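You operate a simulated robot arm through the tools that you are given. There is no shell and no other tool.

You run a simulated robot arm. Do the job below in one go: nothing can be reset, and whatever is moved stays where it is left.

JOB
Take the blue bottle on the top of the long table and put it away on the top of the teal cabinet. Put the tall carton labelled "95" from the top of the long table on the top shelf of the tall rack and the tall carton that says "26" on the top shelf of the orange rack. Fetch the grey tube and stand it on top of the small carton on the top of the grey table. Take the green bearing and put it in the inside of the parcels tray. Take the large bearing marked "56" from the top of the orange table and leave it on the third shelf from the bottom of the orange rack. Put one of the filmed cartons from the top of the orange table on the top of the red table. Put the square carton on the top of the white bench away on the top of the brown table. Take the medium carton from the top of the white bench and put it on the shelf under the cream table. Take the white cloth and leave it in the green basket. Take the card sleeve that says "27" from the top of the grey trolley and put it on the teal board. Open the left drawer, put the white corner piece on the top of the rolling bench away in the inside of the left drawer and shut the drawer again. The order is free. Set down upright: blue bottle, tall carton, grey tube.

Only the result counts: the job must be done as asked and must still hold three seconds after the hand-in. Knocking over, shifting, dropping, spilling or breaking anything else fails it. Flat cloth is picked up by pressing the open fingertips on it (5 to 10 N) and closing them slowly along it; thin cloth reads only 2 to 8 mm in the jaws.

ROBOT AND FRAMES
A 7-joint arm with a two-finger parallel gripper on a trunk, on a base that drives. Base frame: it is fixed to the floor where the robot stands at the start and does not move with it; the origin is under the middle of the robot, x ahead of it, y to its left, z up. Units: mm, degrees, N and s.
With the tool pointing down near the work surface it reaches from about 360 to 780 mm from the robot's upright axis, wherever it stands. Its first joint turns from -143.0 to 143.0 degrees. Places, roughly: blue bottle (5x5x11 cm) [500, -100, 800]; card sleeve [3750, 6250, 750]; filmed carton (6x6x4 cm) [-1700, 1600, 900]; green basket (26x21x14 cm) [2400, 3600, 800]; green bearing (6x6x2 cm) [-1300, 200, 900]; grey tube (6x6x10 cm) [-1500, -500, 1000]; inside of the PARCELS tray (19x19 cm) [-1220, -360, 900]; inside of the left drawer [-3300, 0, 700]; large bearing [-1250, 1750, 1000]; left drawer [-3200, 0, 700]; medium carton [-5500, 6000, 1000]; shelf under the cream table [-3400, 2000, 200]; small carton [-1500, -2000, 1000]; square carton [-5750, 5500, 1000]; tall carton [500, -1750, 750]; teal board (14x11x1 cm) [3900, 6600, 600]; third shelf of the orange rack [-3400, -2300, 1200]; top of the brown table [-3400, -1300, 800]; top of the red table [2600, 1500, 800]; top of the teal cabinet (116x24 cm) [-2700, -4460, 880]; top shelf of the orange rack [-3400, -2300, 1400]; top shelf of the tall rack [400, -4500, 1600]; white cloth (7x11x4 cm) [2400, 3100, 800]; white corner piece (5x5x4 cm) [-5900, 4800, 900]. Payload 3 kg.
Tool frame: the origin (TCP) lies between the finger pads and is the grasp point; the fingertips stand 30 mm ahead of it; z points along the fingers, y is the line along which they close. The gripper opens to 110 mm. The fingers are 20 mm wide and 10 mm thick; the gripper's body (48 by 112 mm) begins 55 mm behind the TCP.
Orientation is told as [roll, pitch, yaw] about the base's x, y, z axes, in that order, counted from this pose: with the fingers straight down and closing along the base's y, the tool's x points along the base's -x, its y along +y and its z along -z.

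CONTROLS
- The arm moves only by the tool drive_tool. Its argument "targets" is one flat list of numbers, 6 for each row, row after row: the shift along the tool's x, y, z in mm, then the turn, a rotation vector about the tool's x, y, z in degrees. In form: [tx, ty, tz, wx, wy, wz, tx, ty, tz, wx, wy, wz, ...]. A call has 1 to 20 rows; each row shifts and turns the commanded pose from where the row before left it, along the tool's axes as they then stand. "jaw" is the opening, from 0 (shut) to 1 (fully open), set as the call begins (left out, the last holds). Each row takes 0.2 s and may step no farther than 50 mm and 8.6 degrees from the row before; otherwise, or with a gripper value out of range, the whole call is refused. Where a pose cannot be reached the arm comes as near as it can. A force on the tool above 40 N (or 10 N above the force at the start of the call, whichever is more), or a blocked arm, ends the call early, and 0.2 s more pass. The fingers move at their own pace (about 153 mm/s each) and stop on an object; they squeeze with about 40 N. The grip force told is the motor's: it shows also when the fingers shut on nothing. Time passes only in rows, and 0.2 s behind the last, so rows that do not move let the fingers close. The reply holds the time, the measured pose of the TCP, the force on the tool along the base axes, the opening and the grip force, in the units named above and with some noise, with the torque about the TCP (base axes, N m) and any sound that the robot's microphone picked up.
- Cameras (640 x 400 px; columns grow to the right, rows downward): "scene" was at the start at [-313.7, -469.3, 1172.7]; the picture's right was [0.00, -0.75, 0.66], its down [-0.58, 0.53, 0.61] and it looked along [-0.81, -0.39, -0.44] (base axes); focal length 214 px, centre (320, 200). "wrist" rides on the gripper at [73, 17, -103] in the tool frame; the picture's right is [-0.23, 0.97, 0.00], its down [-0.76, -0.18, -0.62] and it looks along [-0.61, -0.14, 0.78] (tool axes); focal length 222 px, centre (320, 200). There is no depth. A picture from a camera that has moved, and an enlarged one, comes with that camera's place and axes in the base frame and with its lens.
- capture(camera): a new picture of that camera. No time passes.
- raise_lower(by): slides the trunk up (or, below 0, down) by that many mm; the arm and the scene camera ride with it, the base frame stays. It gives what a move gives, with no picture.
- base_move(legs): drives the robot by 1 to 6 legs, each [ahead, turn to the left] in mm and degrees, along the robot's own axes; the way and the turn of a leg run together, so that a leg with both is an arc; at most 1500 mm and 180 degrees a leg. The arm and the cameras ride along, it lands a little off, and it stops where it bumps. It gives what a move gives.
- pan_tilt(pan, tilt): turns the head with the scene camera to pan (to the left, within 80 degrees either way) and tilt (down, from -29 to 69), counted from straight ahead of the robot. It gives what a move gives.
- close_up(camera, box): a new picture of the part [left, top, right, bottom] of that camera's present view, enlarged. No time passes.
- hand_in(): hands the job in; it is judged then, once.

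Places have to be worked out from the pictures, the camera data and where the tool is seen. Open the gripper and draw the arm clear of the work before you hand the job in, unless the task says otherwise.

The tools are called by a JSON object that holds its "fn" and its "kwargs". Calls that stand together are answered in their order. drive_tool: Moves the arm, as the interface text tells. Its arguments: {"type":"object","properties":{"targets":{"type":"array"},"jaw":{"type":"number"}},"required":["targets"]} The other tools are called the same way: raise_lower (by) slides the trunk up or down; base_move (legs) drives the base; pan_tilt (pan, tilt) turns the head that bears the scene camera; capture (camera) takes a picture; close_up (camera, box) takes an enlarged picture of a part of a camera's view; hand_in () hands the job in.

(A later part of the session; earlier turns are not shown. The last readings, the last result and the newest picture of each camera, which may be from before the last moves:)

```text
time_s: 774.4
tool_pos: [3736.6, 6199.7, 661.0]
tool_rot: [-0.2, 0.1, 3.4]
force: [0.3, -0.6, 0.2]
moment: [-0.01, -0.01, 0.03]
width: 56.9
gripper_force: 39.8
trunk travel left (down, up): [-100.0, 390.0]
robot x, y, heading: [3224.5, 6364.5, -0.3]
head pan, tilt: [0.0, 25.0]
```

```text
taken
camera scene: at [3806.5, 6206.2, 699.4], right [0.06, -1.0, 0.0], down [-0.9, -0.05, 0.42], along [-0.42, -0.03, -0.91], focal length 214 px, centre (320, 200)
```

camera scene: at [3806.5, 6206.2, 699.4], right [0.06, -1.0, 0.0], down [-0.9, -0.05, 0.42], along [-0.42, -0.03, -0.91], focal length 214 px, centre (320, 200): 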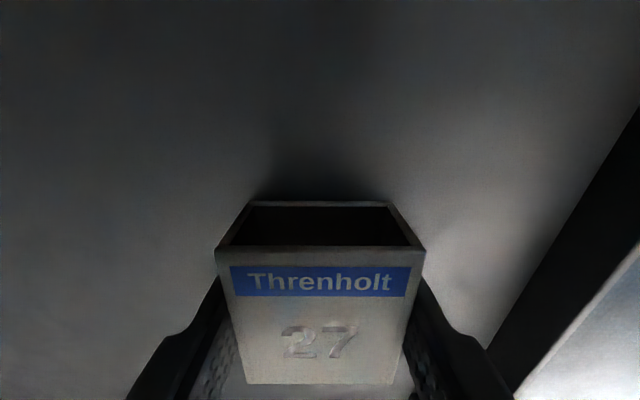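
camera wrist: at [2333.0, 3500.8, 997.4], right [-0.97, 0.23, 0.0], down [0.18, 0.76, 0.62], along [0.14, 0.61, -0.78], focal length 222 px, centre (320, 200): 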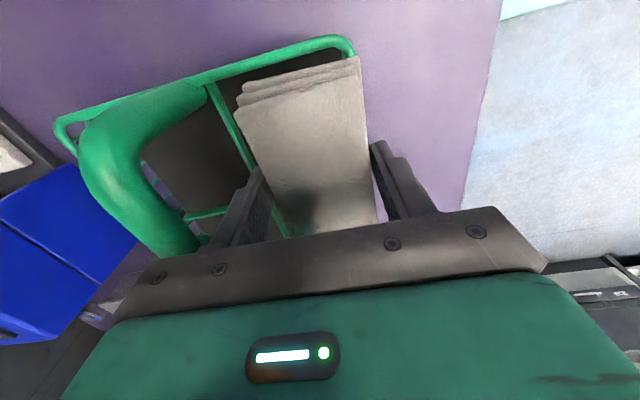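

Sleeve 27 is gripped (56.9 mm). I lift it and carry it over to the teal board.

{"fn": "drive_tool", "kwargs": {"targets": [0, 0, -15, 0, 0, 0, 0, 0, -45, 0, 0, 0, 0, 0, -45, 0, 0, 0, -19.9, 39.4, 0, 0, 0, 0, -19.9, 39.4, 0, 0, 0, 0, -19.9, 39.4, 0, 0, 0, 0, -19.9, 39.4, 0, 0, 0, 0, -19.9, 39.4, 0, 0, 0, 0, -19.9, 39.4, 0, 0, 0, 0, -19.9, 39.4, 0, 0, 0, 0, -19.9, 39.4, 0, 0, 0, 0, -19.9, 39.4, 0, 0, 0, 0]}}

{"fn": "pan_tilt", "kwargs": {"pan": 0, "tilt": 10}}

{"fn": "capture", "kwargs": {"camera": "scene"}}

{"fn": "capture", "kwargs": {"camera": "wrist"}}

```text
time_s: 777.0
tool_pos: [3894.9, 6564.4, 762.4]
tool_rot: [0.0, 0.2, 3.3]
force: [-0.6, -0.7, 0.0]
moment: [0.04, -0.01, 0.0]
width: 56.6
gripper_force: 39.2
trunk travel left (down, up): [-100.0, 390.0]
robot x, y, heading: [3222.6, 6365.2, -0.4]
head pan, tilt: [0.0, 25.0]
```

```text
time_s: 777.7
tool_pos: [3896.6, 6565.3, 762.6]
tool_rot: [0.0, 0.0, 3.5]
force: [0.5, 0.3, -0.6]
moment: [0.06, 0.02, -0.01]
width: 56.5
gripper_force: 39.9
trunk travel left (down, up): [-100.0, 390.0]
robot x, y, heading: [3225.5, 6364.4, -0.5]
head pan, tilt: [0.0, 10.0]
```

```text
taken
camera scene: at [3989.1, 6572.3, 801.3], right [0.06, -1.0, 0.0], down [-0.98, -0.06, 0.18], along [-0.18, -0.01, -0.98], focal length 214 px, centre (320, 200)
```

scene: 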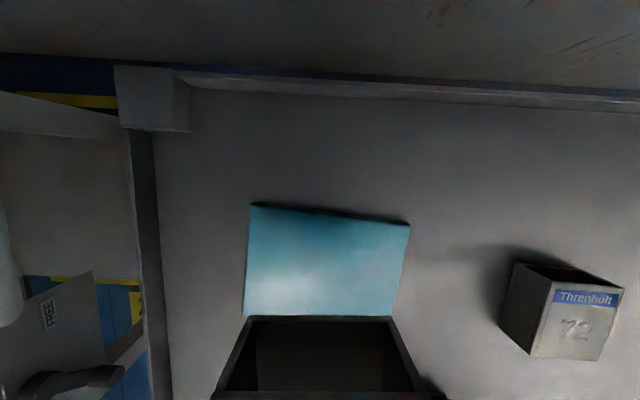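

```text
taken
camera wrist: at [3823.5, 6576.9, 867.1], right [0.17, 0.99, 0.0], down [0.77, -0.13, 0.62], along [0.61, -0.11, -0.78], focal length 222 px, centre (320, 200)
```

wrist: 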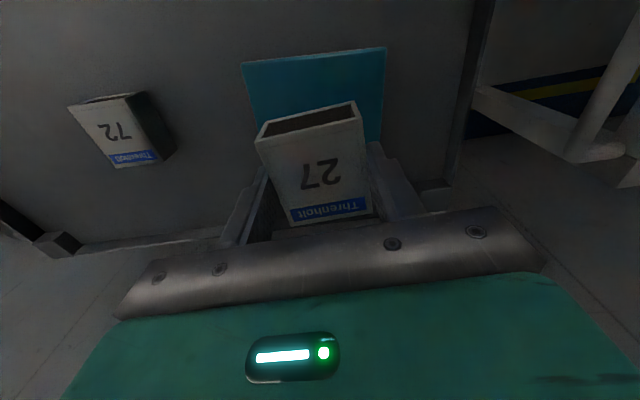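

The sleeve is centred over the board (board ≈3848–3948 × 6494–6630). I descend to just above and lower until contact.

{"fn": "drive_tool", "kwargs": {"targets": [0, 3, 40, 0, 0, 0, 0, 0, 37, 0, 0, 0, 0, 0, 3, 0, 0, 0, 0, 0, 3, 0, 0, 0, 0, 0, 2, 0, 0, 0]}}

```text
time_s: 778.9
tool_pos: [3894.7, 6567.3, 681.2]
tool_rot: [-0.1, 0.2, 3.3]
force: [-0.3, 0.7, -1.1]
moment: [-0.02, 0.0, 0.0]
width: 56.7
gripper_force: 39.2
trunk travel left (down, up): [-100.0, 390.0]
robot x, y, heading: [3227.9, 6362.1, -0.5]
head pan, tilt: [0.0, 10.0]
```

{"fn": "drive_tool", "kwargs": {"targets": [0, 0, 2, 0, 0, 0, 0, 0, 2, 0, 0, 0, 0, 0, 2, 0, 0, 0, 0, 0, 2, 0, 0, 0]}}

```text
time_s: 779.9
tool_pos: [3896.0, 6568.0, 671.6]
tool_rot: [0.0, 0.0, 3.4]
force: [-0.3, -1.0, -1.5]
moment: [0.0, 0.0, 0.02]
width: 56.7
gripper_force: 40.4
trunk travel left (down, up): [-100.0, 390.0]
robot x, y, heading: [3226.3, 6364.7, -0.5]
head pan, tilt: [0.0, 10.0]
```

No contact at 671.6 yet; I keep lowering in 2 mm rows.

{"fn": "drive_tool", "kwargs": {"targets": [0, 0, 2, 0, 0, 0, 0, 0, 2, 0, 0, 0, 0, 0, 1.5, 0, 0, 0]}}

{"fn": "pan_tilt", "kwargs": {"pan": 0, "tilt": 25}}

{"fn": "capture", "kwargs": {"camera": "scene"}}

```text
time_s: 780.7
tool_pos: [3895.3, 6566.1, 670.2]
tool_rot: [0.1, -0.2, 3.4]
force: [1.2, -0.2, 30.8]
moment: [0.0, 0.46, -0.01]
width: 57.0
gripper_force: 39.4
trunk travel left (down, up): [-100.0, 390.0]
robot x, y, heading: [3229.0, 6360.8, -0.5]
head pan, tilt: [0.0, 10.0]
```

```text
time_s: 781.5
tool_pos: [3894.7, 6567.2, 668.9]
tool_rot: [0.0, -0.3, 3.5]
force: [6.1, 1.4, 36.8]
moment: [0.03, -0.19, -0.01]
width: 56.7
gripper_force: 39.9
trunk travel left (down, up): [-100.0, 390.0]
robot x, y, heading: [3227.6, 6363.1, -0.3]
head pan, tilt: [0.0, 25.0]
```

```text
taken
camera scene: at [3963.6, 6573.5, 707.4], right [0.06, -1.0, 0.0], down [-0.91, -0.05, 0.42], along [-0.42, -0.02, -0.91], focal length 214 px, centre (320, 200)
```

scene: 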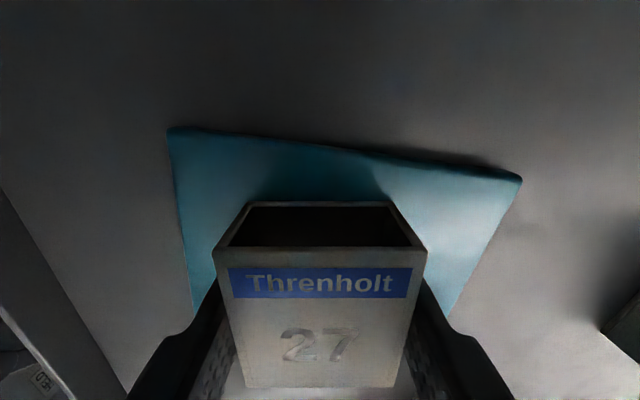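

Contact on the board. I relieve a little, open the jaws and rise.

{"fn": "drive_tool", "kwargs": {"targets": [0, 0, -2.5, 0, 0, 0, 0, 0, 0, 0, 0, 0]}}

{"fn": "drive_tool", "kwargs": {"targets": [0, 0, 0, 0, 0, 0, 0, 0, 0, 0, 0, 0, 0, 0, -15, 0, 0, 0, 0, 0, -40, 0, 0, 0, 0, 0, -45, 0, 0, 0, 0, 0, -45, 0, 0, 0], "jaw": 0.72}}

{"fn": "capture", "kwargs": {"camera": "scene"}}

```text
time_s: 782.1
tool_pos: [3893.5, 6566.6, 669.2]
tool_rot: [-0.1, 0.1, 3.4]
force: [3.0, 1.1, 17.8]
moment: [0.1, -0.42, 0.03]
width: 56.7
gripper_force: 40.3
trunk travel left (down, up): [-100.0, 390.0]
robot x, y, heading: [3227.0, 6362.3, -0.3]
head pan, tilt: [0.0, 25.0]
```

```text
time_s: 783.5
tool_pos: [3894.3, 6569.2, 814.5]
tool_rot: [0.0, 0.3, 3.4]
force: [-0.3, -0.4, -0.6]
moment: [-0.03, 0.02, -0.02]
width: 79.3
gripper_force: 0.1
trunk travel left (down, up): [-100.0, 390.0]
robot x, y, heading: [3228.2, 6362.4, -0.4]
head pan, tilt: [0.0, 25.0]
```

```text
taken
camera scene: at [3961.9, 6575.9, 852.6], right [0.06, -1.0, 0.0], down [-0.9, -0.05, 0.42], along [-0.42, -0.03, -0.91], focal length 214 px, centre (320, 200)
```

scene: 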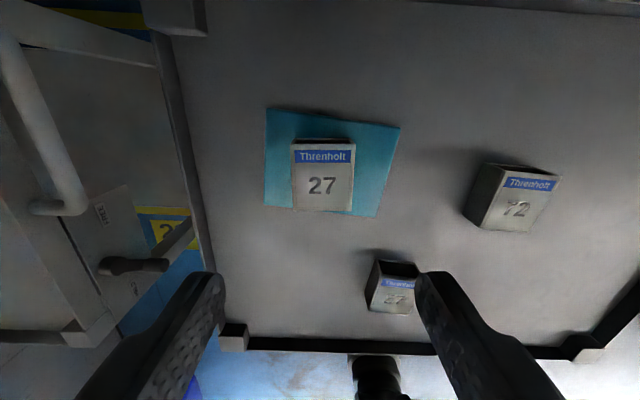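

Sleeve 27 lies on the teal board. Now I draw the arm up and in, raise the trunk, and drive back out to look for a way west.

{"fn": "drive_tool", "kwargs": {"targets": [40, -25, -20, 0, 0, 0, 40, -25, -20, 0, 0, 0, 40, -25, -20, 0, 0, 0, 40, -25, -20, 0, 0, 0, 30, -25, 0, 0, -7.5, 0, 0, 0, 0, 0, -7.5, 0, 0, 0, 0, 0, -7.5, 0, 0, 0, 0, 0, -7.5, 0, 0, 0, 0, 0, -7.5, 0, 0, 0, 0, 0, -7.5, 0]}}

{"fn": "raise_lower", "kwargs": {"by": 300}}

{"fn": "base_move", "kwargs": {"legs": [[-150, 0], [0, -133], [1500, 0], [600, 0]]}}

```text
refused: row 1 steps farther than a row can; nothing moved
```

```text
time_s: 786.5
tool_pos: [3893.1, 6568.0, 1113.9]
tool_rot: [-0.1, 0.1, 3.4]
force: [-0.1, -0.4, 0.6]
moment: [0.0, -0.01, -0.01]
width: 79.1
gripper_force: 0.1
trunk travel left (down, up): [-400.0, 90.0]
robot x, y, heading: [3226.1, 6361.7, -0.4]
head pan, tilt: [0.0, 25.0]
```

```text
time_s: 791.9
tool_pos: [3134.2, 5692.0, 1130.3]
tool_rot: [-0.1, -1.3, -99.8]
force: [-0.9, 1.1, 1.4]
moment: [-0.17, -0.07, -0.02]
width: 79.2
gripper_force: 0.0
trunk travel left (down, up): [-400.0, 90.0]
robot x, y, heading: [3168.2, 6351.0, -105.9]
head pan, tilt: [0.0, 25.0]
stopped in leg 2: the robot was blocked; the commanded pose is now the measured one
```

I retract the arm first (shorter rows), pitch it to the viewing pose, then continue the turn and drive.

{"fn": "drive_tool", "kwargs": {"targets": [45, 0, 0, 0, 0, 0, 45, 0, 0, 0, 0, 0, 45, 0, 0, 0, 0, 0, 45, 0, 0, 0, 0, 0, 0, 0, 0, 0, -7.5, 0, 0, 0, 0, 0, -7.5, 0, 0, 0, 0, 0, -7.5, 0, 0, 0, 0, 0, -7.5, 0, 0, 0, 0, 0, -7.5, 0, 0, 0, 0, 0, -7.5, 0]}}

{"fn": "base_move", "kwargs": {"legs": [[0, -29], [1500, 0], [550, 0]]}}

{"fn": "pan_tilt", "kwargs": {"pan": -45, "tilt": -20}}

{"fn": "capture", "kwargs": {"camera": "scene"}}

```text
time_s: 794.1
tool_pos: [3174.4, 5829.2, 1140.5]
tool_rot: [-0.3, -45.8, -99.8]
force: [0.4, -0.3, 0.9]
moment: [0.0, -0.01, 0.02]
width: 79.4
gripper_force: 0.2
out of reach, approached as far as the arm can: row 9, 10
trunk travel left (down, up): [-400.0, 90.0]
robot x, y, heading: [3169.3, 6345.3, -105.6]
head pan, tilt: [0.0, 25.0]
```

```text
time_s: 805.7
tool_pos: [1498.1, 4444.5, 1140.7]
tool_rot: [-0.2, -45.8, -128.5]
force: [-0.3, 0.2, -0.3]
moment: [0.0, -0.05, 0.0]
width: 79.4
gripper_force: 0.0
trunk travel left (down, up): [-400.0, 90.0]
robot x, y, heading: [1742.2, 4898.8, -134.9]
head pan, tilt: [0.0, 25.0]
```

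```text
time_s: 806.8
tool_pos: [1496.8, 4444.6, 1141.4]
tool_rot: [-0.3, -45.9, -128.6]
force: [0.5, 0.0, -0.1]
moment: [0.03, 0.0, -0.01]
width: 79.1
gripper_force: 0.1
trunk travel left (down, up): [-400.0, 90.0]
robot x, y, heading: [1743.6, 4899.0, -135.0]
head pan, tilt: [-45.0, -20.0]
```

```text
taken
camera scene: at [1428.9, 4447.3, 1295.8], right [-0.23, 0.84, 0.49], down [0.11, 0.53, -0.84], along [-0.97, -0.14, -0.22], focal length 214 px, centre (320, 200)
```

scene: 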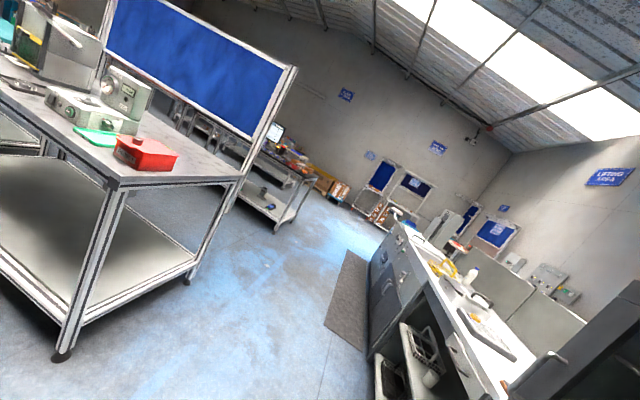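

A clear corridor runs west along y≈4450 (tables end at y≈3744, benches start at y≈5225), and the aisle at x≈-420 opens into it. I drive there and south to the orange table's east side.

{"fn": "base_move", "kwargs": {"legs": [[0, -33.3], [1500, 0], [720, 0], [0, 78.3]]}}

{"fn": "pan_tilt", "kwargs": {"pan": 0, "tilt": -20}}

{"fn": "capture", "kwargs": {"camera": "scene"}}

```text
time_s: 821.2
tool_pos: [-604.4, 4062.2, 1176.1]
tool_rot: [0.4, -49.9, -126.6]
force: [4.1, -0.5, -2.0]
moment: [-0.05, 0.28, -0.25]
width: 79.2
gripper_force: 0.2
trunk travel left (down, up): [-400.0, 90.0]
robot x, y, heading: [-423.3, 4531.4, -134.6]
head pan, tilt: [-45.0, -20.0]
stopped in leg 4: the robot was blocked; the commanded pose is now the measured one
```

```text
time_s: 822.3
tool_pos: [-607.9, 4065.5, 1172.6]
tool_rot: [1.2, -49.2, -127.6]
force: [1.2, -0.1, -0.4]
moment: [-0.02, -0.01, -0.01]
width: 79.2
gripper_force: 0.2
trunk travel left (down, up): [-400.0, 90.0]
robot x, y, heading: [-415.1, 4531.4, -134.6]
head pan, tilt: [0.0, -20.0]
```

```text
taken
camera scene: at [-640.4, 4028.0, 1314.3], right [-0.8, 0.6, -0.01], down [0.22, 0.28, -0.93], along [-0.55, -0.75, -0.35], focal length 214 px, centre (320, 200)
```

scene: 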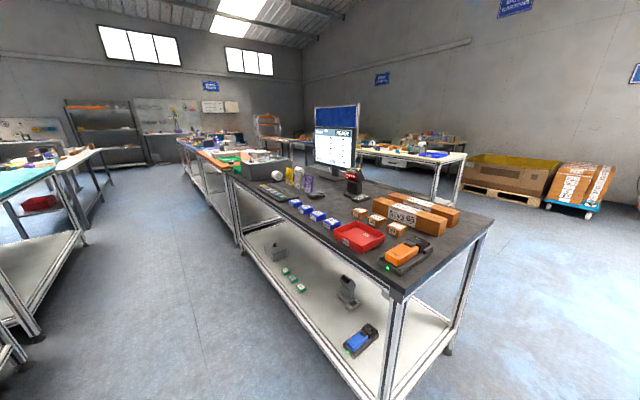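

The stop seems caused by the arm's inertia; nothing is near. I finish the turn and drive south down the aisle to y≈1750, then turn to the orange table.

{"fn": "base_move", "kwargs": {"legs": [[0, 44.6], [1500, 0], [1280, 0], [0, -45], [0, -45]]}}

{"fn": "pan_tilt", "kwargs": {"pan": 0, "tilt": 0}}

{"fn": "capture", "kwargs": {"camera": "scene"}}

```text
time_s: 823.1
tool_pos: [-510.9, 4080.7, 1176.9]
tool_rot: [14.3, -39.6, -133.5]
force: [-0.4, -0.1, -0.2]
moment: [0.01, 0.04, -0.03]
width: 79.4
gripper_force: 0.0
trunk travel left (down, up): [-400.0, 90.0]
robot x, y, heading: [-421.7, 4533.8, -134.2]
head pan, tilt: [0.0, -20.0]
stopped in leg 1: the force on the tool passed its limit at 143 N (the readings are from after the stop); the commanded pose is now the measured one
```

```text
time_s: 823.9
tool_pos: [-513.9, 4080.8, 1173.8]
tool_rot: [14.2, -39.2, -133.6]
force: [0.1, -0.1, -0.5]
moment: [-0.01, 0.03, 0.01]
width: 79.4
gripper_force: 0.0
trunk travel left (down, up): [-400.0, 90.0]
robot x, y, heading: [-418.4, 4531.4, -134.3]
head pan, tilt: [0.0, 0.0]
```

```text
taken
camera scene: at [-563.1, 4045.3, 1275.3], right [-0.81, 0.56, -0.19], down [0.53, 0.56, -0.63], along [-0.25, -0.61, -0.75], focal length 214 px, centre (320, 200)
```

scene: 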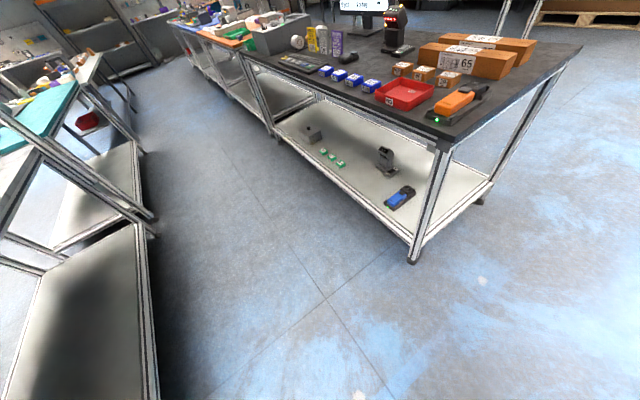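

The hand met an obstacle on its left while turning (143 N). I look to the left of the hand to find it.

{"fn": "pan_tilt", "kwargs": {"pan": 70, "tilt": 0}}

{"fn": "capture", "kwargs": {"camera": "scene"}}

{"fn": "capture", "kwargs": {"camera": "wrist"}}

```text
time_s: 825.3
tool_pos: [-513.4, 4080.3, 1175.1]
tool_rot: [14.2, -39.3, -133.6]
force: [0.5, 0.4, -0.1]
moment: [-0.02, 0.02, 0.01]
width: 79.0
gripper_force: 0.1
trunk travel left (down, up): [-400.0, 90.0]
robot x, y, heading: [-425.9, 4534.9, -134.6]
head pan, tilt: [70.0, 0.0]
```

```text
taken
camera scene: at [-480.1, 4034.7, 1335.7], right [-0.51, -0.39, -0.77], down [0.53, 0.56, -0.63], along [0.68, -0.73, -0.08], focal length 214 px, centre (320, 200)
```

scene: 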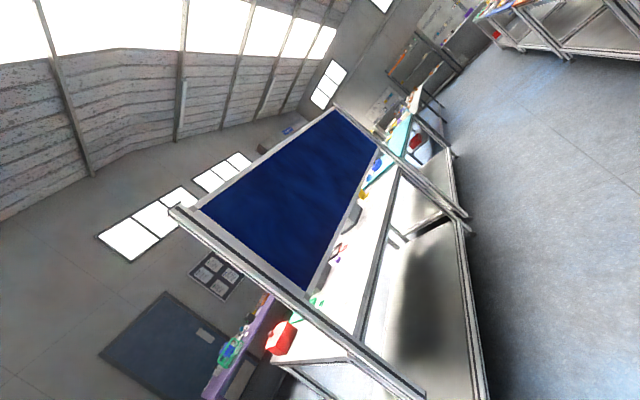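

```text
taken
camera wrist: at [-435.0, 4174.4, 1209.6], right [0.67, -0.67, 0.33], down [-0.4, 0.06, 0.92], along [-0.63, -0.74, -0.23], focal length 222 px, centre (320, 200)
```

wrist: 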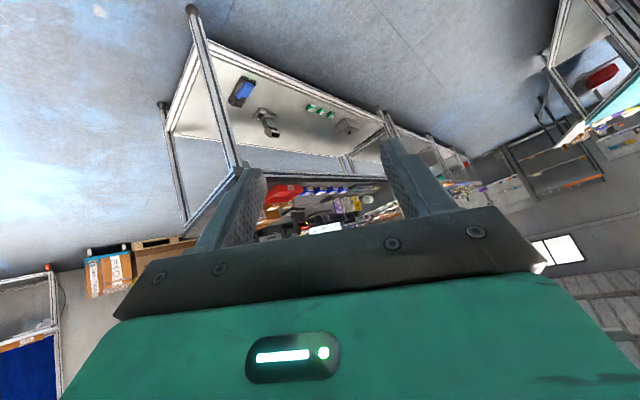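

I check the floor around the base by looking straight down and back.

{"fn": "pan_tilt", "kwargs": {"pan": 0, "tilt": 38}}

{"fn": "capture", "kwargs": {"camera": "scene"}}

{"fn": "pan_tilt", "kwargs": {"pan": 60, "tilt": 40}}

{"fn": "capture", "kwargs": {"camera": "scene"}}

{"fn": "pan_tilt", "kwargs": {"pan": -60, "tilt": 40}}

{"fn": "capture", "kwargs": {"camera": "scene"}}

```text
time_s: 826.7
tool_pos: [-513.4, 4079.7, 1174.3]
tool_rot: [14.3, -39.3, -133.6]
force: [0.1, 0.4, 0.5]
moment: [0.01, 0.0, 0.02]
width: 79.4
gripper_force: 0.1
trunk travel left (down, up): [-400.0, 90.0]
robot x, y, heading: [-422.1, 4534.0, -134.2]
head pan, tilt: [0.0, 38.0]
```

```text
taken
camera scene: at [-529.7, 4081.6, 1239.6], right [-0.81, 0.56, -0.19], down [0.57, 0.82, -0.04], along [0.13, -0.14, -0.98], focal length 214 px, centre (320, 200)
```

scene: 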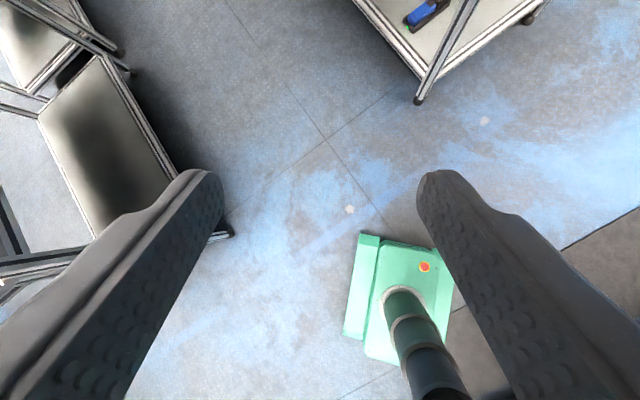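

```text
time_s: 828.0
tool_pos: [-513.1, 4080.8, 1174.8]
tool_rot: [14.1, -39.4, -133.6]
force: [0.4, 0.3, 0.5]
moment: [0.02, 0.02, -0.02]
width: 79.1
gripper_force: 0.0
trunk travel left (down, up): [-400.0, 90.0]
robot x, y, heading: [-421.9, 4531.6, -134.3]
head pan, tilt: [60.0, 40.0]
```

```text
taken
camera scene: at [-457.9, 4069.2, 1284.4], right [-0.62, -0.25, -0.74], down [0.04, 0.94, -0.35], along [0.79, -0.24, -0.57], focal length 214 px, centre (320, 200)
```

scene: 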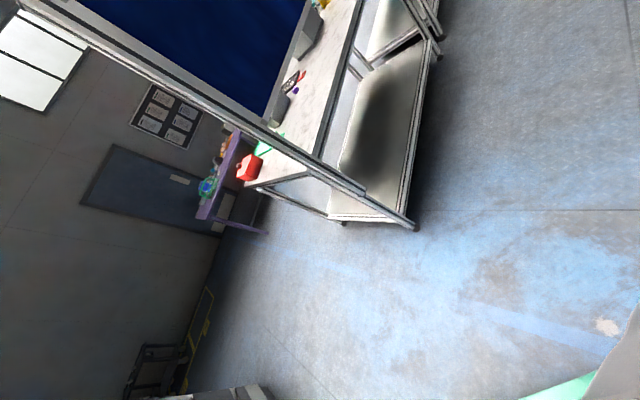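

```text
time_s: 830.0
tool_pos: [-512.9, 4080.8, 1174.7]
tool_rot: [14.2, -39.3, -133.6]
force: [0.2, -0.6, 0.1]
moment: [0.0, 0.03, 0.01]
width: 79.3
gripper_force: 0.0
trunk travel left (down, up): [-400.0, 90.0]
robot x, y, heading: [-422.1, 4536.5, -134.5]
head pan, tilt: [-60.0, 40.0]
```

```text
taken
camera scene: at [-576.9, 4151.1, 1256.5], right [-0.19, 0.81, 0.55], down [0.94, 0.32, -0.14], along [-0.29, 0.49, -0.82], focal length 214 px, centre (320, 200)
```

scene: 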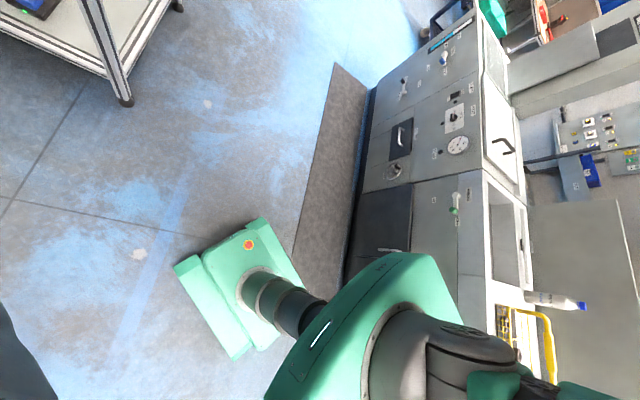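

Nothing obvious touches, but the bench machinery is behind the robot. I reset the hand to a clean forward pose, then drive 300 mm forward away from the bench before turning.

{"fn": "base_move", "kwargs": {"legs": [[300, 0]]}}

{"fn": "base_move", "kwargs": {"legs": [[0, 20]]}}

```text
time_s: 832.1
tool_pos: [-728.0, 3882.0, 1157.8]
tool_rot: [11.8, -37.6, -133.0]
force: [0.8, -0.1, 0.1]
moment: [0.01, 0.04, 0.03]
width: 79.3
gripper_force: 0.0
trunk travel left (down, up): [-400.0, 90.0]
robot x, y, heading: [-632.4, 4318.8, -134.3]
head pan, tilt: [-60.0, 40.0]
```

```text
time_s: 832.9
tool_pos: [-697.0, 3866.2, 1164.7]
tool_rot: [16.0, -34.2, -133.3]
force: [-0.5, 0.3, -0.1]
moment: [-0.06, -0.03, -0.01]
width: 79.3
gripper_force: 0.1
trunk travel left (down, up): [-400.0, 90.0]
robot x, y, heading: [-630.6, 4317.9, -132.7]
head pan, tilt: [-60.0, 40.0]
stopped in leg 1: the robot was blocked; the commanded pose is now the measured one
```

Turning still gets blocked and the hand pose drifts, so the folded arm itself seems to be at its limit. I move the arm into a relaxed vertical pose farther out.

{"fn": "pan_tilt", "kwargs": {"pan": 0, "tilt": 20}}

{"fn": "drive_tool", "kwargs": {"targets": [-15, 0, 25, 0, 8.4, 0, -15, 0, 25, 0, 8.4, 0, -15, 0, 20, 0, 8.4, 0, -15, 0, 10, 0, 8.4, 0]}}

```text
time_s: 834.2
tool_pos: [-695.7, 3864.8, 1165.6]
tool_rot: [15.9, -34.2, -133.1]
force: [-0.4, -0.7, -0.7]
moment: [-0.02, 0.03, 0.01]
width: 79.1
gripper_force: 0.0
trunk travel left (down, up): [-400.0, 90.0]
robot x, y, heading: [-630.6, 4320.8, -132.7]
head pan, tilt: [0.0, 20.0]
```

```text
time_s: 835.2
tool_pos: [-737.1, 3786.8, 1120.0]
tool_rot: [13.1, -1.6, -124.4]
force: [-0.2, 1.0, -0.2]
moment: [0.0, 0.01, -0.01]
width: 79.2
gripper_force: 0.1
trunk travel left (down, up): [-400.0, 90.0]
robot x, y, heading: [-631.6, 4316.2, -132.7]
head pan, tilt: [0.0, 20.0]
```

I level the hand and bring it straight in front of the robot.

{"fn": "drive_tool", "kwargs": {"targets": [0, 0, 0, 6.55, 0, 0, 0, 0, 0, 6.55, 0, 0, -15, -43, 0, 0, 0, 0, -15, -43, 0, 0, 0, 0, -15, -43, 0, 0, 0, 0, -15, -43, 0, 0, 0, 0, 0, -43, 0, 0, 0, 0, 0, -43, 0, 0, 0, 0]}}

{"fn": "base_move", "kwargs": {"legs": [[0, 20]]}}

```text
time_s: 837.0
tool_pos: [-984.7, 3881.3, 1120.2]
tool_rot: [-0.2, -1.6, -124.4]
force: [0.0, 0.0, -0.4]
moment: [0.03, 0.04, 0.02]
width: 79.1
gripper_force: 0.1
trunk travel left (down, up): [-400.0, 90.0]
robot x, y, heading: [-632.9, 4319.0, -132.6]
head pan, tilt: [0.0, 20.0]
```

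```text
time_s: 838.5
tool_pos: [-811.3, 3784.7, 1119.0]
tool_rot: [0.0, -1.5, -104.1]
force: [-0.2, 0.1, 0.1]
moment: [-0.01, 0.02, -0.04]
width: 79.1
gripper_force: 0.0
trunk travel left (down, up): [-400.0, 90.0]
robot x, y, heading: [-646.2, 4323.9, -112.4]
head pan, tilt: [0.0, 20.0]
```

Turning is free again. I drive south down the aisle to y≈1750 and turn to the orange table.

{"fn": "base_move", "kwargs": {"legs": [[0, 27.4], [1500, 0], [1080, 0]]}}

{"fn": "base_move", "kwargs": {"legs": [[0, -48], [0, -47]]}}

{"fn": "pan_tilt", "kwargs": {"pan": 0, "tilt": -29}}

{"fn": "capture", "kwargs": {"camera": "scene"}}

```text
time_s: 852.4
tool_pos: [-301.5, 1229.5, 1119.1]
tool_rot: [0.0, -1.6, -76.0]
force: [0.1, -0.4, 0.2]
moment: [0.0, 0.03, 0.0]
width: 79.3
gripper_force: 0.0
trunk travel left (down, up): [-400.0, 90.0]
robot x, y, heading: [-410.5, 1780.5, -84.4]
head pan, tilt: [0.0, 20.0]
```

```text
time_s: 857.2
tool_pos: [-970.0, 1737.5, 1119.1]
tool_rot: [0.1, -1.7, -173.1]
force: [-0.8, -0.7, 0.4]
moment: [0.05, -0.04, -0.01]
width: 79.2
gripper_force: 0.0
trunk travel left (down, up): [-400.0, 90.0]
robot x, y, heading: [-410.4, 1711.8, 179.2]
head pan, tilt: [0.0, 20.0]
```

```text
time_s: 858.4
tool_pos: [-970.6, 1736.4, 1120.6]
tool_rot: [-0.1, -1.6, -173.0]
force: [-0.1, -0.2, 0.9]
moment: [0.0, -0.02, -0.01]
width: 79.4
gripper_force: 0.1
trunk travel left (down, up): [-400.0, 90.0]
robot x, y, heading: [-411.0, 1709.2, 179.3]
head pan, tilt: [0.0, -28.6]
```

```text
taken
camera scene: at [-1118.0, 1720.4, 1188.6], right [-0.12, 0.99, 0.0], down [0.86, 0.11, -0.5], along [-0.5, -0.06, -0.86], focal length 214 px, centre (320, 200)
```

scene: 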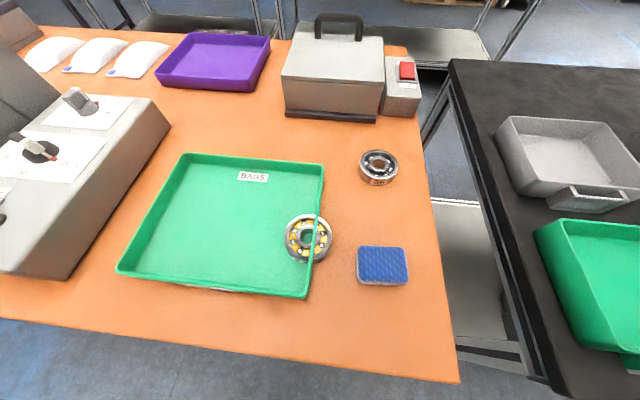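

I see two large bearings: one leaning on the green tray's rim, one standing behind with a label. I enlarge them.

{"fn": "close_up", "kwargs": {"camera": "scene", "box": [260, 130, 436, 240]}}

{"fn": "close_up", "kwargs": {"camera": "scene", "box": [260, 190, 420, 290]}}

```text
3.64 times, centred on (348, 185) of scene
camera zoom: at [-1118.0, 1720.4, 1188.6], right [-0.12, 0.99, 0.0], down [0.86, 0.11, -0.5], along [-0.5, -0.06, -0.86], focal length 780 px, centre (218, 254)
```

zoom: 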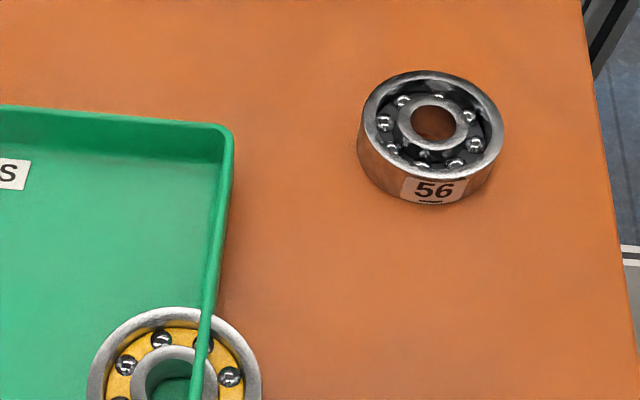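

```text
4.00 times, centred on (340, 240) of scene
camera zoom: at [-1118.0, 1720.4, 1188.6], right [-0.12, 0.99, 0.0], down [0.86, 0.11, -0.5], along [-0.5, -0.06, -0.86], focal length 858 px, centre (240, 40)
```

zoom: 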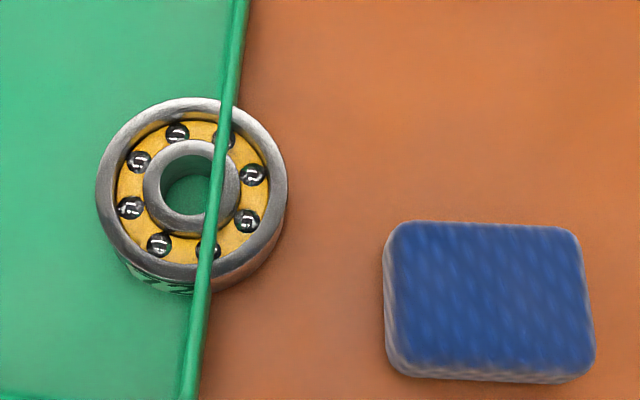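

The target "56" lies flat at about (-1341,1785). For the low shelf I need a near-horizontal grasp, so I'll first bring it to the table's edge with a vertical grasp. I drive 370 mm closer and go above it.

{"fn": "base_move", "kwargs": {"legs": [[370, 0]]}}

{"fn": "drive_tool", "kwargs": {"targets": [0, 0, 0, 0, 1.6, -7, 10, -25, 0, 0, 0, 0, 10, -25, 0, 0, 0, 0]}}

{"fn": "pan_tilt", "kwargs": {"pan": 0, "tilt": 20}}

{"fn": "capture", "kwargs": {"camera": "scene"}}

{"fn": "capture", "kwargs": {"camera": "wrist"}}

```text
time_s: 860.8
tool_pos: [-1345.0, 1744.7, 1120.4]
tool_rot: [0.0, -1.6, -173.2]
force: [-0.6, -0.2, -0.4]
moment: [-0.02, 0.02, 0.02]
width: 79.2
gripper_force: 0.1
trunk travel left (down, up): [-400.0, 90.0]
robot x, y, heading: [-783.5, 1722.0, 178.8]
head pan, tilt: [0.0, -28.6]
```

```text
time_s: 861.5
tool_pos: [-1337.4, 1798.4, 1120.6]
tool_rot: [-0.1, 0.0, -166.3]
force: [0.0, -0.9, -0.1]
moment: [0.05, -0.01, -0.03]
width: 79.4
gripper_force: 0.0
trunk travel left (down, up): [-400.0, 90.0]
robot x, y, heading: [-787.9, 1717.1, 179.0]
head pan, tilt: [0.0, -28.6]
```

```text
time_s: 862.7
tool_pos: [-1335.6, 1796.9, 1121.8]
tool_rot: [-0.1, 0.0, -166.1]
force: [-0.2, -0.1, -0.4]
moment: [-0.01, 0.02, 0.0]
width: 79.1
gripper_force: 0.1
trunk travel left (down, up): [-400.0, 90.0]
robot x, y, heading: [-785.9, 1718.5, 178.9]
head pan, tilt: [0.0, 20.0]
```

```text
taken
camera scene: at [-1412.7, 1780.8, 1159.3], right [-0.24, 0.97, 0.0], down [0.91, 0.22, 0.34], along [0.33, 0.08, -0.94], focal length 214 px, centre (320, 200)
```

scene: 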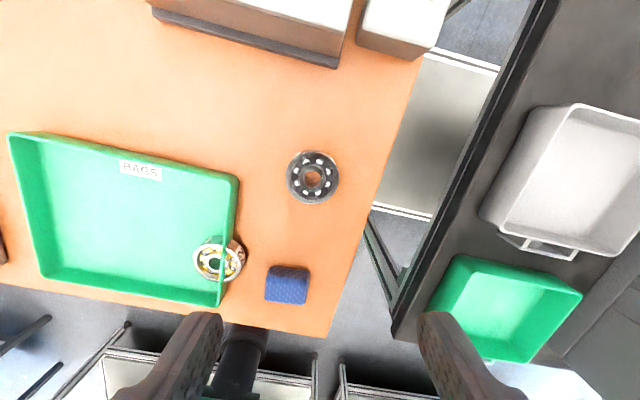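

```text
taken
camera wrist: at [-1261.3, 1797.6, 1225.0], right [0.01, -1.0, 0.0], down [-0.78, -0.01, 0.62], along [-0.62, -0.01, -0.78], focal length 222 px, centre (320, 200)
```

wrist: 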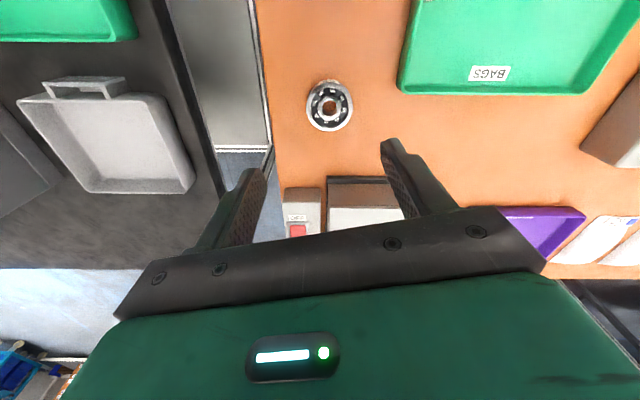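

Bearing centre ≈(-1349,1785.5). I straighten the yaw, centre above it and descend to z≈960.

{"fn": "drive_tool", "kwargs": {"targets": [0, 0, 0, 0, 0, 7, 0, 0, 0, 0, 0, 6.9, -13.4, 11.4, 0, 0, 0, 0, 0, 0, 40, 0, 0, 0, 0, 0, 40, 0, 0, 0, 0, 0, 40, 0, 0, 0, 0, 0, 40, 0, 0, 0], "jaw": 0.85}}

{"fn": "capture", "kwargs": {"camera": "scene"}}

```text
time_s: 864.3
tool_pos: [-1347.9, 1784.6, 959.3]
tool_rot: [-0.1, 0.1, 179.9]
force: [0.8, -0.5, -0.7]
moment: [0.02, 0.02, -0.01]
width: 93.4
gripper_force: 0.2
trunk travel left (down, up): [-400.0, 90.0]
robot x, y, heading: [-786.2, 1715.5, 178.8]
head pan, tilt: [0.0, 20.0]
```

```text
taken
camera scene: at [-1427.0, 1786.9, 997.1], right [0.0, 1.0, 0.0], down [0.94, 0.0, 0.34], along [0.34, 0.0, -0.94], focal length 214 px, centre (320, 200)
```

scene: 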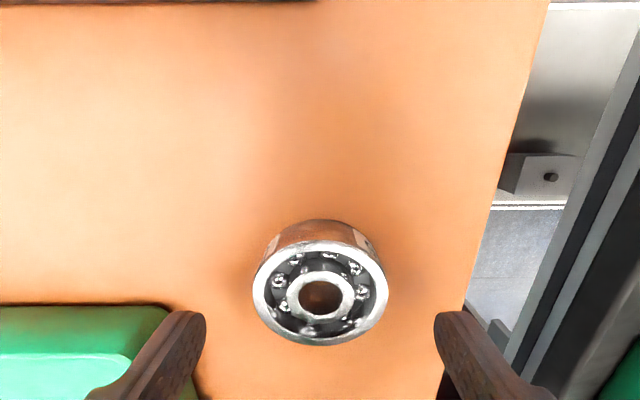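

The green tray's corner is close to the left finger, so I narrow the jaws to 77 mm, shift 10 mm outboard and 2.5 mm away from the tray, and descend.

{"fn": "drive_tool", "kwargs": {"targets": [-10, -2.5, 0, 0, 0, 0, 0, 0, 0, 0, 0, 0, 0, 0, 14, 0, 0, 0], "jaw": 0.7}}

{"fn": "capture", "kwargs": {"camera": "scene"}}

```text
time_s: 865.1
tool_pos: [-1360.3, 1788.3, 947.8]
tool_rot: [-0.2, 0.0, 179.9]
force: [-0.1, -0.1, -0.2]
moment: [-0.02, 0.0, -0.01]
width: 77.0
gripper_force: 0.1
trunk travel left (down, up): [-400.0, 90.0]
robot x, y, heading: [-783.6, 1716.2, 179.1]
head pan, tilt: [0.0, 20.0]
```

```text
taken
camera scene: at [-1437.9, 1790.6, 985.8], right [0.0, 1.0, 0.0], down [0.94, 0.0, 0.34], along [0.34, 0.0, -0.94], focal length 214 px, centre (320, 200)
```

scene: 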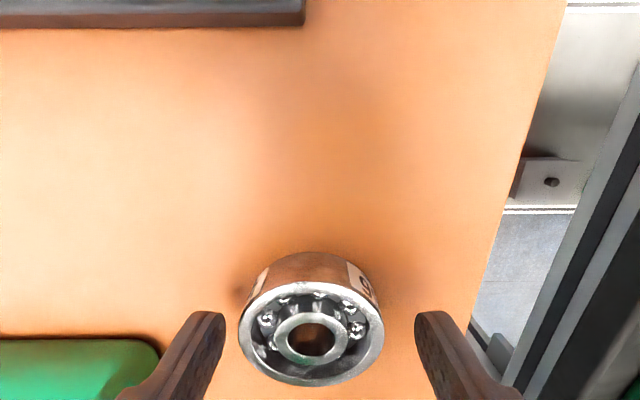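

I shift 4 mm inboard, lower 12 mm and close on the bearing.

{"fn": "drive_tool", "kwargs": {"targets": [4, 1.5, 6, 0, 0, 0, 0, 0, 6, 0, 0, 0]}}

{"fn": "drive_tool", "kwargs": {"targets": [0, 0, 0, 0, 0, 0, 0, 0, 0, 0, 0, 0, 0, 0, 0, 0, 0, 0], "jaw": 0}}

```text
time_s: 865.7
tool_pos: [-1355.5, 1786.9, 934.8]
tool_rot: [-0.1, -0.2, 179.8]
force: [-1.0, -0.1, -0.2]
moment: [-0.01, 0.03, 0.0]
width: 77.1
gripper_force: 0.0
trunk travel left (down, up): [-400.0, 90.0]
robot x, y, heading: [-783.9, 1715.6, 179.0]
head pan, tilt: [0.0, 20.0]
```

```text
time_s: 866.5
tool_pos: [-1356.0, 1787.9, 935.2]
tool_rot: [-0.1, 0.0, 179.9]
force: [-1.5, 1.2, 1.4]
moment: [-0.02, -0.04, 0.01]
width: 60.4
gripper_force: 40.5
trunk travel left (down, up): [-400.0, 90.0]
robot x, y, heading: [-786.7, 1717.8, 178.9]
head pan, tilt: [0.0, 20.0]
```

Bearing 56 is gripped (60.4 mm). I lift it, back the robot off 160 mm and bring it above the free strip at the table's edge.

{"fn": "drive_tool", "kwargs": {"targets": [0, 0, -20, 0, 0, 0, 0, 0, -45, 0, 0, 0, 0, 0, -45, 0, 0, 0]}}

{"fn": "base_move", "kwargs": {"legs": [[-160, 0]]}}

{"fn": "drive_tool", "kwargs": {"targets": [38, 24, 0, 0, 0, 0, 38, 24, 0, 0, 0, 0]}}

{"fn": "capture", "kwargs": {"camera": "scene"}}

{"fn": "capture", "kwargs": {"camera": "wrist"}}

```text
time_s: 867.3
tool_pos: [-1354.1, 1785.5, 1046.1]
tool_rot: [0.0, 0.0, 179.9]
force: [0.4, 0.5, -2.1]
moment: [0.01, 0.03, 0.0]
width: 60.3
gripper_force: 40.1
trunk travel left (down, up): [-400.0, 90.0]
robot x, y, heading: [-786.9, 1722.0, 178.9]
head pan, tilt: [0.0, 20.0]
```

```text
time_s: 868.7
tool_pos: [-1192.0, 1784.4, 1046.6]
tool_rot: [-0.1, 0.1, 179.9]
force: [-1.0, -0.4, -2.4]
moment: [0.03, 0.01, -0.01]
width: 60.2
gripper_force: 39.7
trunk travel left (down, up): [-400.0, 90.0]
robot x, y, heading: [-623.4, 1714.7, 178.9]
head pan, tilt: [0.0, 20.0]
```

```text
time_s: 869.3
tool_pos: [-1112.3, 1732.8, 1048.1]
tool_rot: [-0.2, -0.1, 179.9]
force: [-0.2, 1.4, -3.5]
moment: [0.01, -0.03, 0.01]
width: 60.4
gripper_force: 40.2
trunk travel left (down, up): [-400.0, 90.0]
robot x, y, heading: [-623.0, 1712.2, 178.9]
head pan, tilt: [0.0, 20.0]
```

```text
taken
camera scene: at [-1192.3, 1735.5, 1086.1], right [0.0, 1.0, 0.0], down [0.94, 0.0, 0.34], along [0.34, 0.0, -0.94], focal length 214 px, centre (320, 200)
```

scene: 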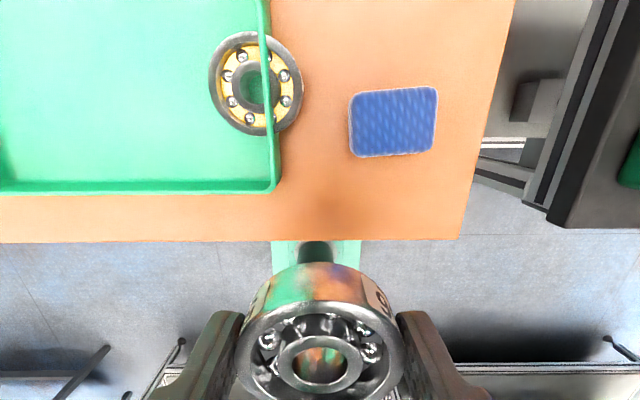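

```text
taken
camera wrist: at [-1040.7, 1715.6, 1151.6], right [-0.23, -0.97, 0.0], down [-0.76, 0.18, 0.62], along [-0.61, 0.14, -0.78], focal length 222 px, centre (320, 200)
```

wrist: 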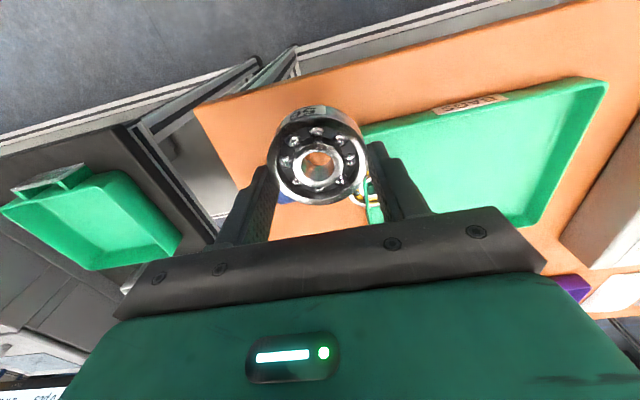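

There is a free spot at (-1117,1735) right at the edge. I lower the bearing there.

{"fn": "drive_tool", "kwargs": {"targets": [-4, 0, 40, 0, 0, 0, 0, 0, 40, 0, 0, 0, 0, 0, 26, 0, 0, 0, 0, 0, 2, 0, 0, 0, 0, 0, 2, 0, 0, 0, 0, 0, 2, 0, 0, 0]}}

```text
time_s: 870.7
tool_pos: [-1118.1, 1733.9, 934.2]
tool_rot: [-0.1, -0.1, 180.0]
force: [-2.2, 0.3, 7.3]
moment: [-0.1, -0.23, 0.0]
width: 60.2
gripper_force: 39.6
trunk travel left (down, up): [-400.0, 90.0]
robot x, y, heading: [-625.6, 1717.1, 178.9]
head pan, tilt: [0.0, 20.0]
```

The bearing is set down at the edge. I release, rise, back off, lower the trunk slightly, and turn the hand to 75° pitch for the re-grasp.

{"fn": "drive_tool", "kwargs": {"targets": [0, 0, 0, 0, 0, 0, 0, 0, 0, 0, 0, 0, 0, 0, -40, 0, 0, 0, 0, 0, -45, 0, 0, 0, 0, 0, -45, 0, 0, 0], "jaw": 0.75}}

{"fn": "base_move", "kwargs": {"legs": [[-190, 0]]}}

{"fn": "raise_lower", "kwargs": {"by": -60}}

{"fn": "drive_tool", "kwargs": {"targets": [-45, 0, 0, 0, 0, 0, -45, 0, 0, 0, 0, 0, -30, 0, 0, 0, -8.3, 0, -10, 0, 10, 0, -8.3, 0, 0, 0, 10, 0, -8.3, 0, 0, 0, 10, 0, -8.3, 0, 0, 0, 0, 0, -8.3, 0, 0, 0, 0, 0, -8.3, 0, 0, 0, 0, 0, -8.3, 0, 0, 0, 0, 0, -8.3, 0, 0, 0, 0, 0, -8.3, 0]}}

{"fn": "capture", "kwargs": {"camera": "scene"}}

```text
time_s: 871.9
tool_pos: [-1118.9, 1732.7, 1064.6]
tool_rot: [-0.1, -0.2, 179.8]
force: [0.8, 0.6, -0.3]
moment: [0.03, -0.03, -0.02]
width: 82.4
gripper_force: 0.1
trunk travel left (down, up): [-400.0, 90.0]
robot x, y, heading: [-622.5, 1711.3, 178.8]
head pan, tilt: [0.0, 20.0]
```

```text
time_s: 873.5
tool_pos: [-929.1, 1726.3, 1063.3]
tool_rot: [0.0, 0.1, -179.8]
force: [-0.6, 0.5, 0.3]
moment: [0.0, -0.02, 0.01]
width: 82.5
gripper_force: 0.0
trunk travel left (down, up): [-400.0, 90.0]
robot x, y, heading: [-432.0, 1709.7, 179.1]
head pan, tilt: [0.0, 20.0]
```

```text
time_s: 874.5
tool_pos: [-928.5, 1728.0, 1004.7]
tool_rot: [-0.1, 0.0, -179.7]
force: [-0.3, 0.2, 0.2]
moment: [0.05, 0.0, -0.04]
width: 82.4
gripper_force: 0.0
trunk travel left (down, up): [-340.0, 150.0]
robot x, y, heading: [-432.9, 1708.6, 179.1]
head pan, tilt: [0.0, 20.0]
```

```text
time_s: 876.9
tool_pos: [-1076.5, 1717.3, 985.5]
tool_rot: [-0.2, -74.8, -179.7]
force: [-0.3, 0.3, 0.4]
moment: [0.02, -0.04, 0.0]
width: 82.5
gripper_force: 0.0
out of reach, approached as far as the arm can: row 11
trunk travel left (down, up): [-340.0, 150.0]
robot x, y, heading: [-430.8, 1708.2, 179.2]
head pan, tilt: [0.0, 20.0]
```

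```text
taken
camera scene: at [-1063.0, 1718.9, 1073.6], right [0.0, 1.0, 0.0], down [0.58, 0.0, -0.82], along [-0.82, 0.0, -0.58], focal length 214 px, centre (320, 200)
```

scene: 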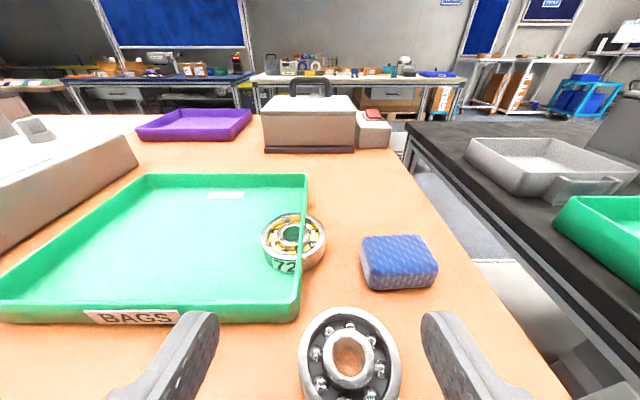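

The hand is at 75° pitch and sees the bearing just ahead. I correct 18 mm sideways, lower, and advance to straddle it.

{"fn": "drive_tool", "kwargs": {"targets": [0, -18, 0, 0, 0, 0, 25, 0, 0, 0, 0, 0, 25, 0, 0, 0, 0, 0, 0, 0, 20, 0, 0, 0]}}

{"fn": "capture", "kwargs": {"camera": "scene"}}

{"fn": "capture", "kwargs": {"camera": "wrist"}}

```text
time_s: 877.9
tool_pos: [-1085.5, 1735.7, 934.5]
tool_rot: [-0.2, -74.7, -179.7]
force: [0.1, -0.1, 0.2]
moment: [0.0, 0.02, 0.03]
width: 82.7
gripper_force: 0.1
out of reach, approached as far as the arm can: row 2
trunk travel left (down, up): [-340.0, 150.0]
robot x, y, heading: [-436.0, 1710.6, 179.3]
head pan, tilt: [0.0, 20.0]
```

```text
taken
camera scene: at [-1071.7, 1738.0, 1020.6], right [0.0, 1.0, 0.0], down [0.58, 0.0, -0.82], along [-0.82, 0.0, -0.58], focal length 214 px, centre (320, 200)
```

scene: 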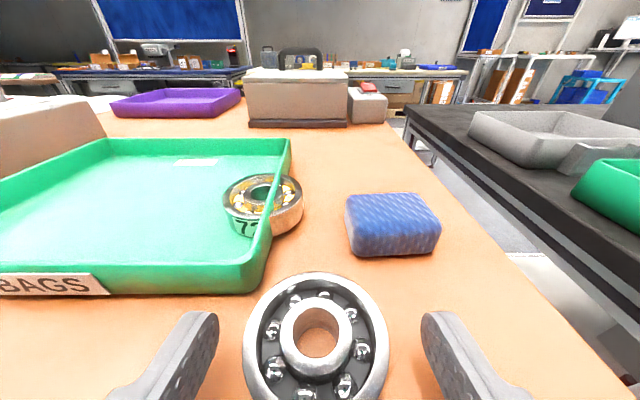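

```text
taken
camera wrist: at [-966.6, 1718.9, 892.5], right [-0.06, -0.97, 0.22], down [0.4, 0.18, 0.9], along [-0.91, 0.14, 0.38], focal length 222 px, centre (320, 200)
```

wrist: 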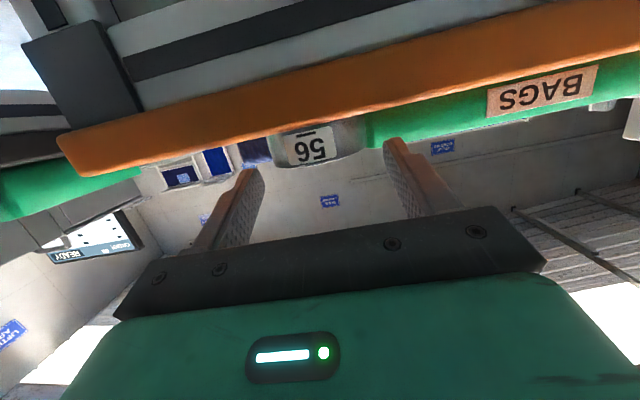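

Aligned. I advance the last 35 mm and close.

{"fn": "drive_tool", "kwargs": {"targets": [2.2, 0, 17.5, 0, 0, 0, 2.2, 0, 17.5, 0, 0, 0]}}

{"fn": "drive_tool", "kwargs": {"targets": [0, 0, 0, 0, 0, 0, 0, 0, 0, 0, 0, 0, 0, 0, 0, 0, 0, 0], "jaw": 0}}

{"fn": "capture", "kwargs": {"camera": "scene"}}

```text
time_s: 878.5
tool_pos: [-1109.4, 1734.9, 924.2]
tool_rot: [0.3, -74.5, -179.9]
force: [51.2, 2.9, 26.3]
moment: [-1.13, 0.91, 2.12]
width: 81.4
gripper_force: 0.0
trunk travel left (down, up): [-340.0, 150.0]
robot x, y, heading: [-431.8, 1712.3, 179.4]
head pan, tilt: [0.0, 20.0]
stopped in row 2: the force on the tool passed its limit at 62 N (the readings are from after the stop); the commanded pose is now the measured one
```

```text
time_s: 879.3
tool_pos: [-1109.2, 1732.0, 923.0]
tool_rot: [-0.3, -74.4, -179.2]
force: [61.2, -26.8, 14.5]
moment: [-0.41, -0.12, 2.51]
width: 60.3
gripper_force: 40.3
trunk travel left (down, up): [-340.0, 150.0]
robot x, y, heading: [-434.6, 1706.8, 179.0]
head pan, tilt: [0.0, 20.0]
```

```text
taken
camera scene: at [-1095.1, 1733.6, 1009.1], right [-0.01, 1.0, 0.0], down [0.58, 0.01, -0.81], along [-0.81, -0.01, -0.58], focal length 214 px, centre (320, 200)
```

scene: 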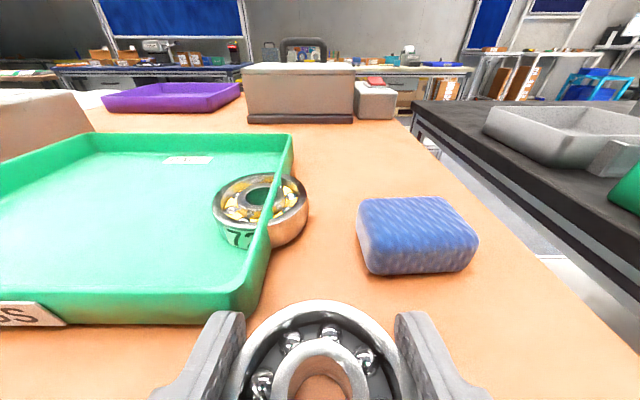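

The left finger tip touched the green tray's corner; the bearing is gripped. I back off 6 mm, lift carefully, and then check the tray.

{"fn": "drive_tool", "kwargs": {"targets": [0, 0, -6, 0, 0, 0, -9.6, 0, -2.7, 0, 0, 0, -28.9, 0, -8, 0, 0, 0, -40, 0, -11, 0, 0, 0]}}

{"fn": "capture", "kwargs": {"camera": "scene"}}

```text
time_s: 880.3
tool_pos: [-1107.5, 1737.6, 1003.9]
tool_rot: [0.0, -74.3, -179.7]
force: [0.3, 0.1, -3.0]
moment: [0.02, 0.01, 0.0]
width: 60.5
gripper_force: 40.0
trunk travel left (down, up): [-340.0, 150.0]
robot x, y, heading: [-434.4, 1710.2, 179.3]
head pan, tilt: [0.0, 20.0]
```

```text
taken
camera scene: at [-1094.7, 1738.5, 1090.4], right [0.0, 1.0, 0.0], down [0.58, 0.0, -0.81], along [-0.81, 0.0, -0.58], focal length 214 px, centre (320, 200)
```

scene: 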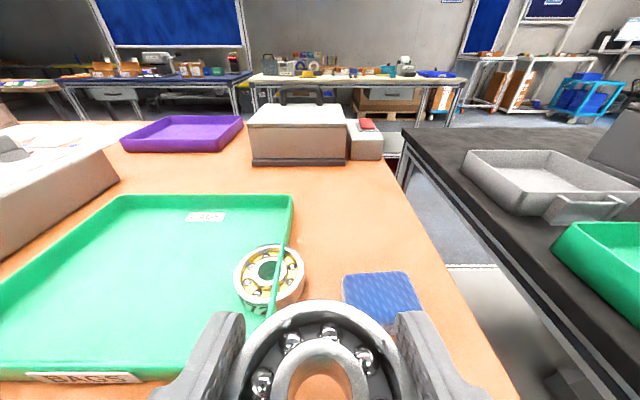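

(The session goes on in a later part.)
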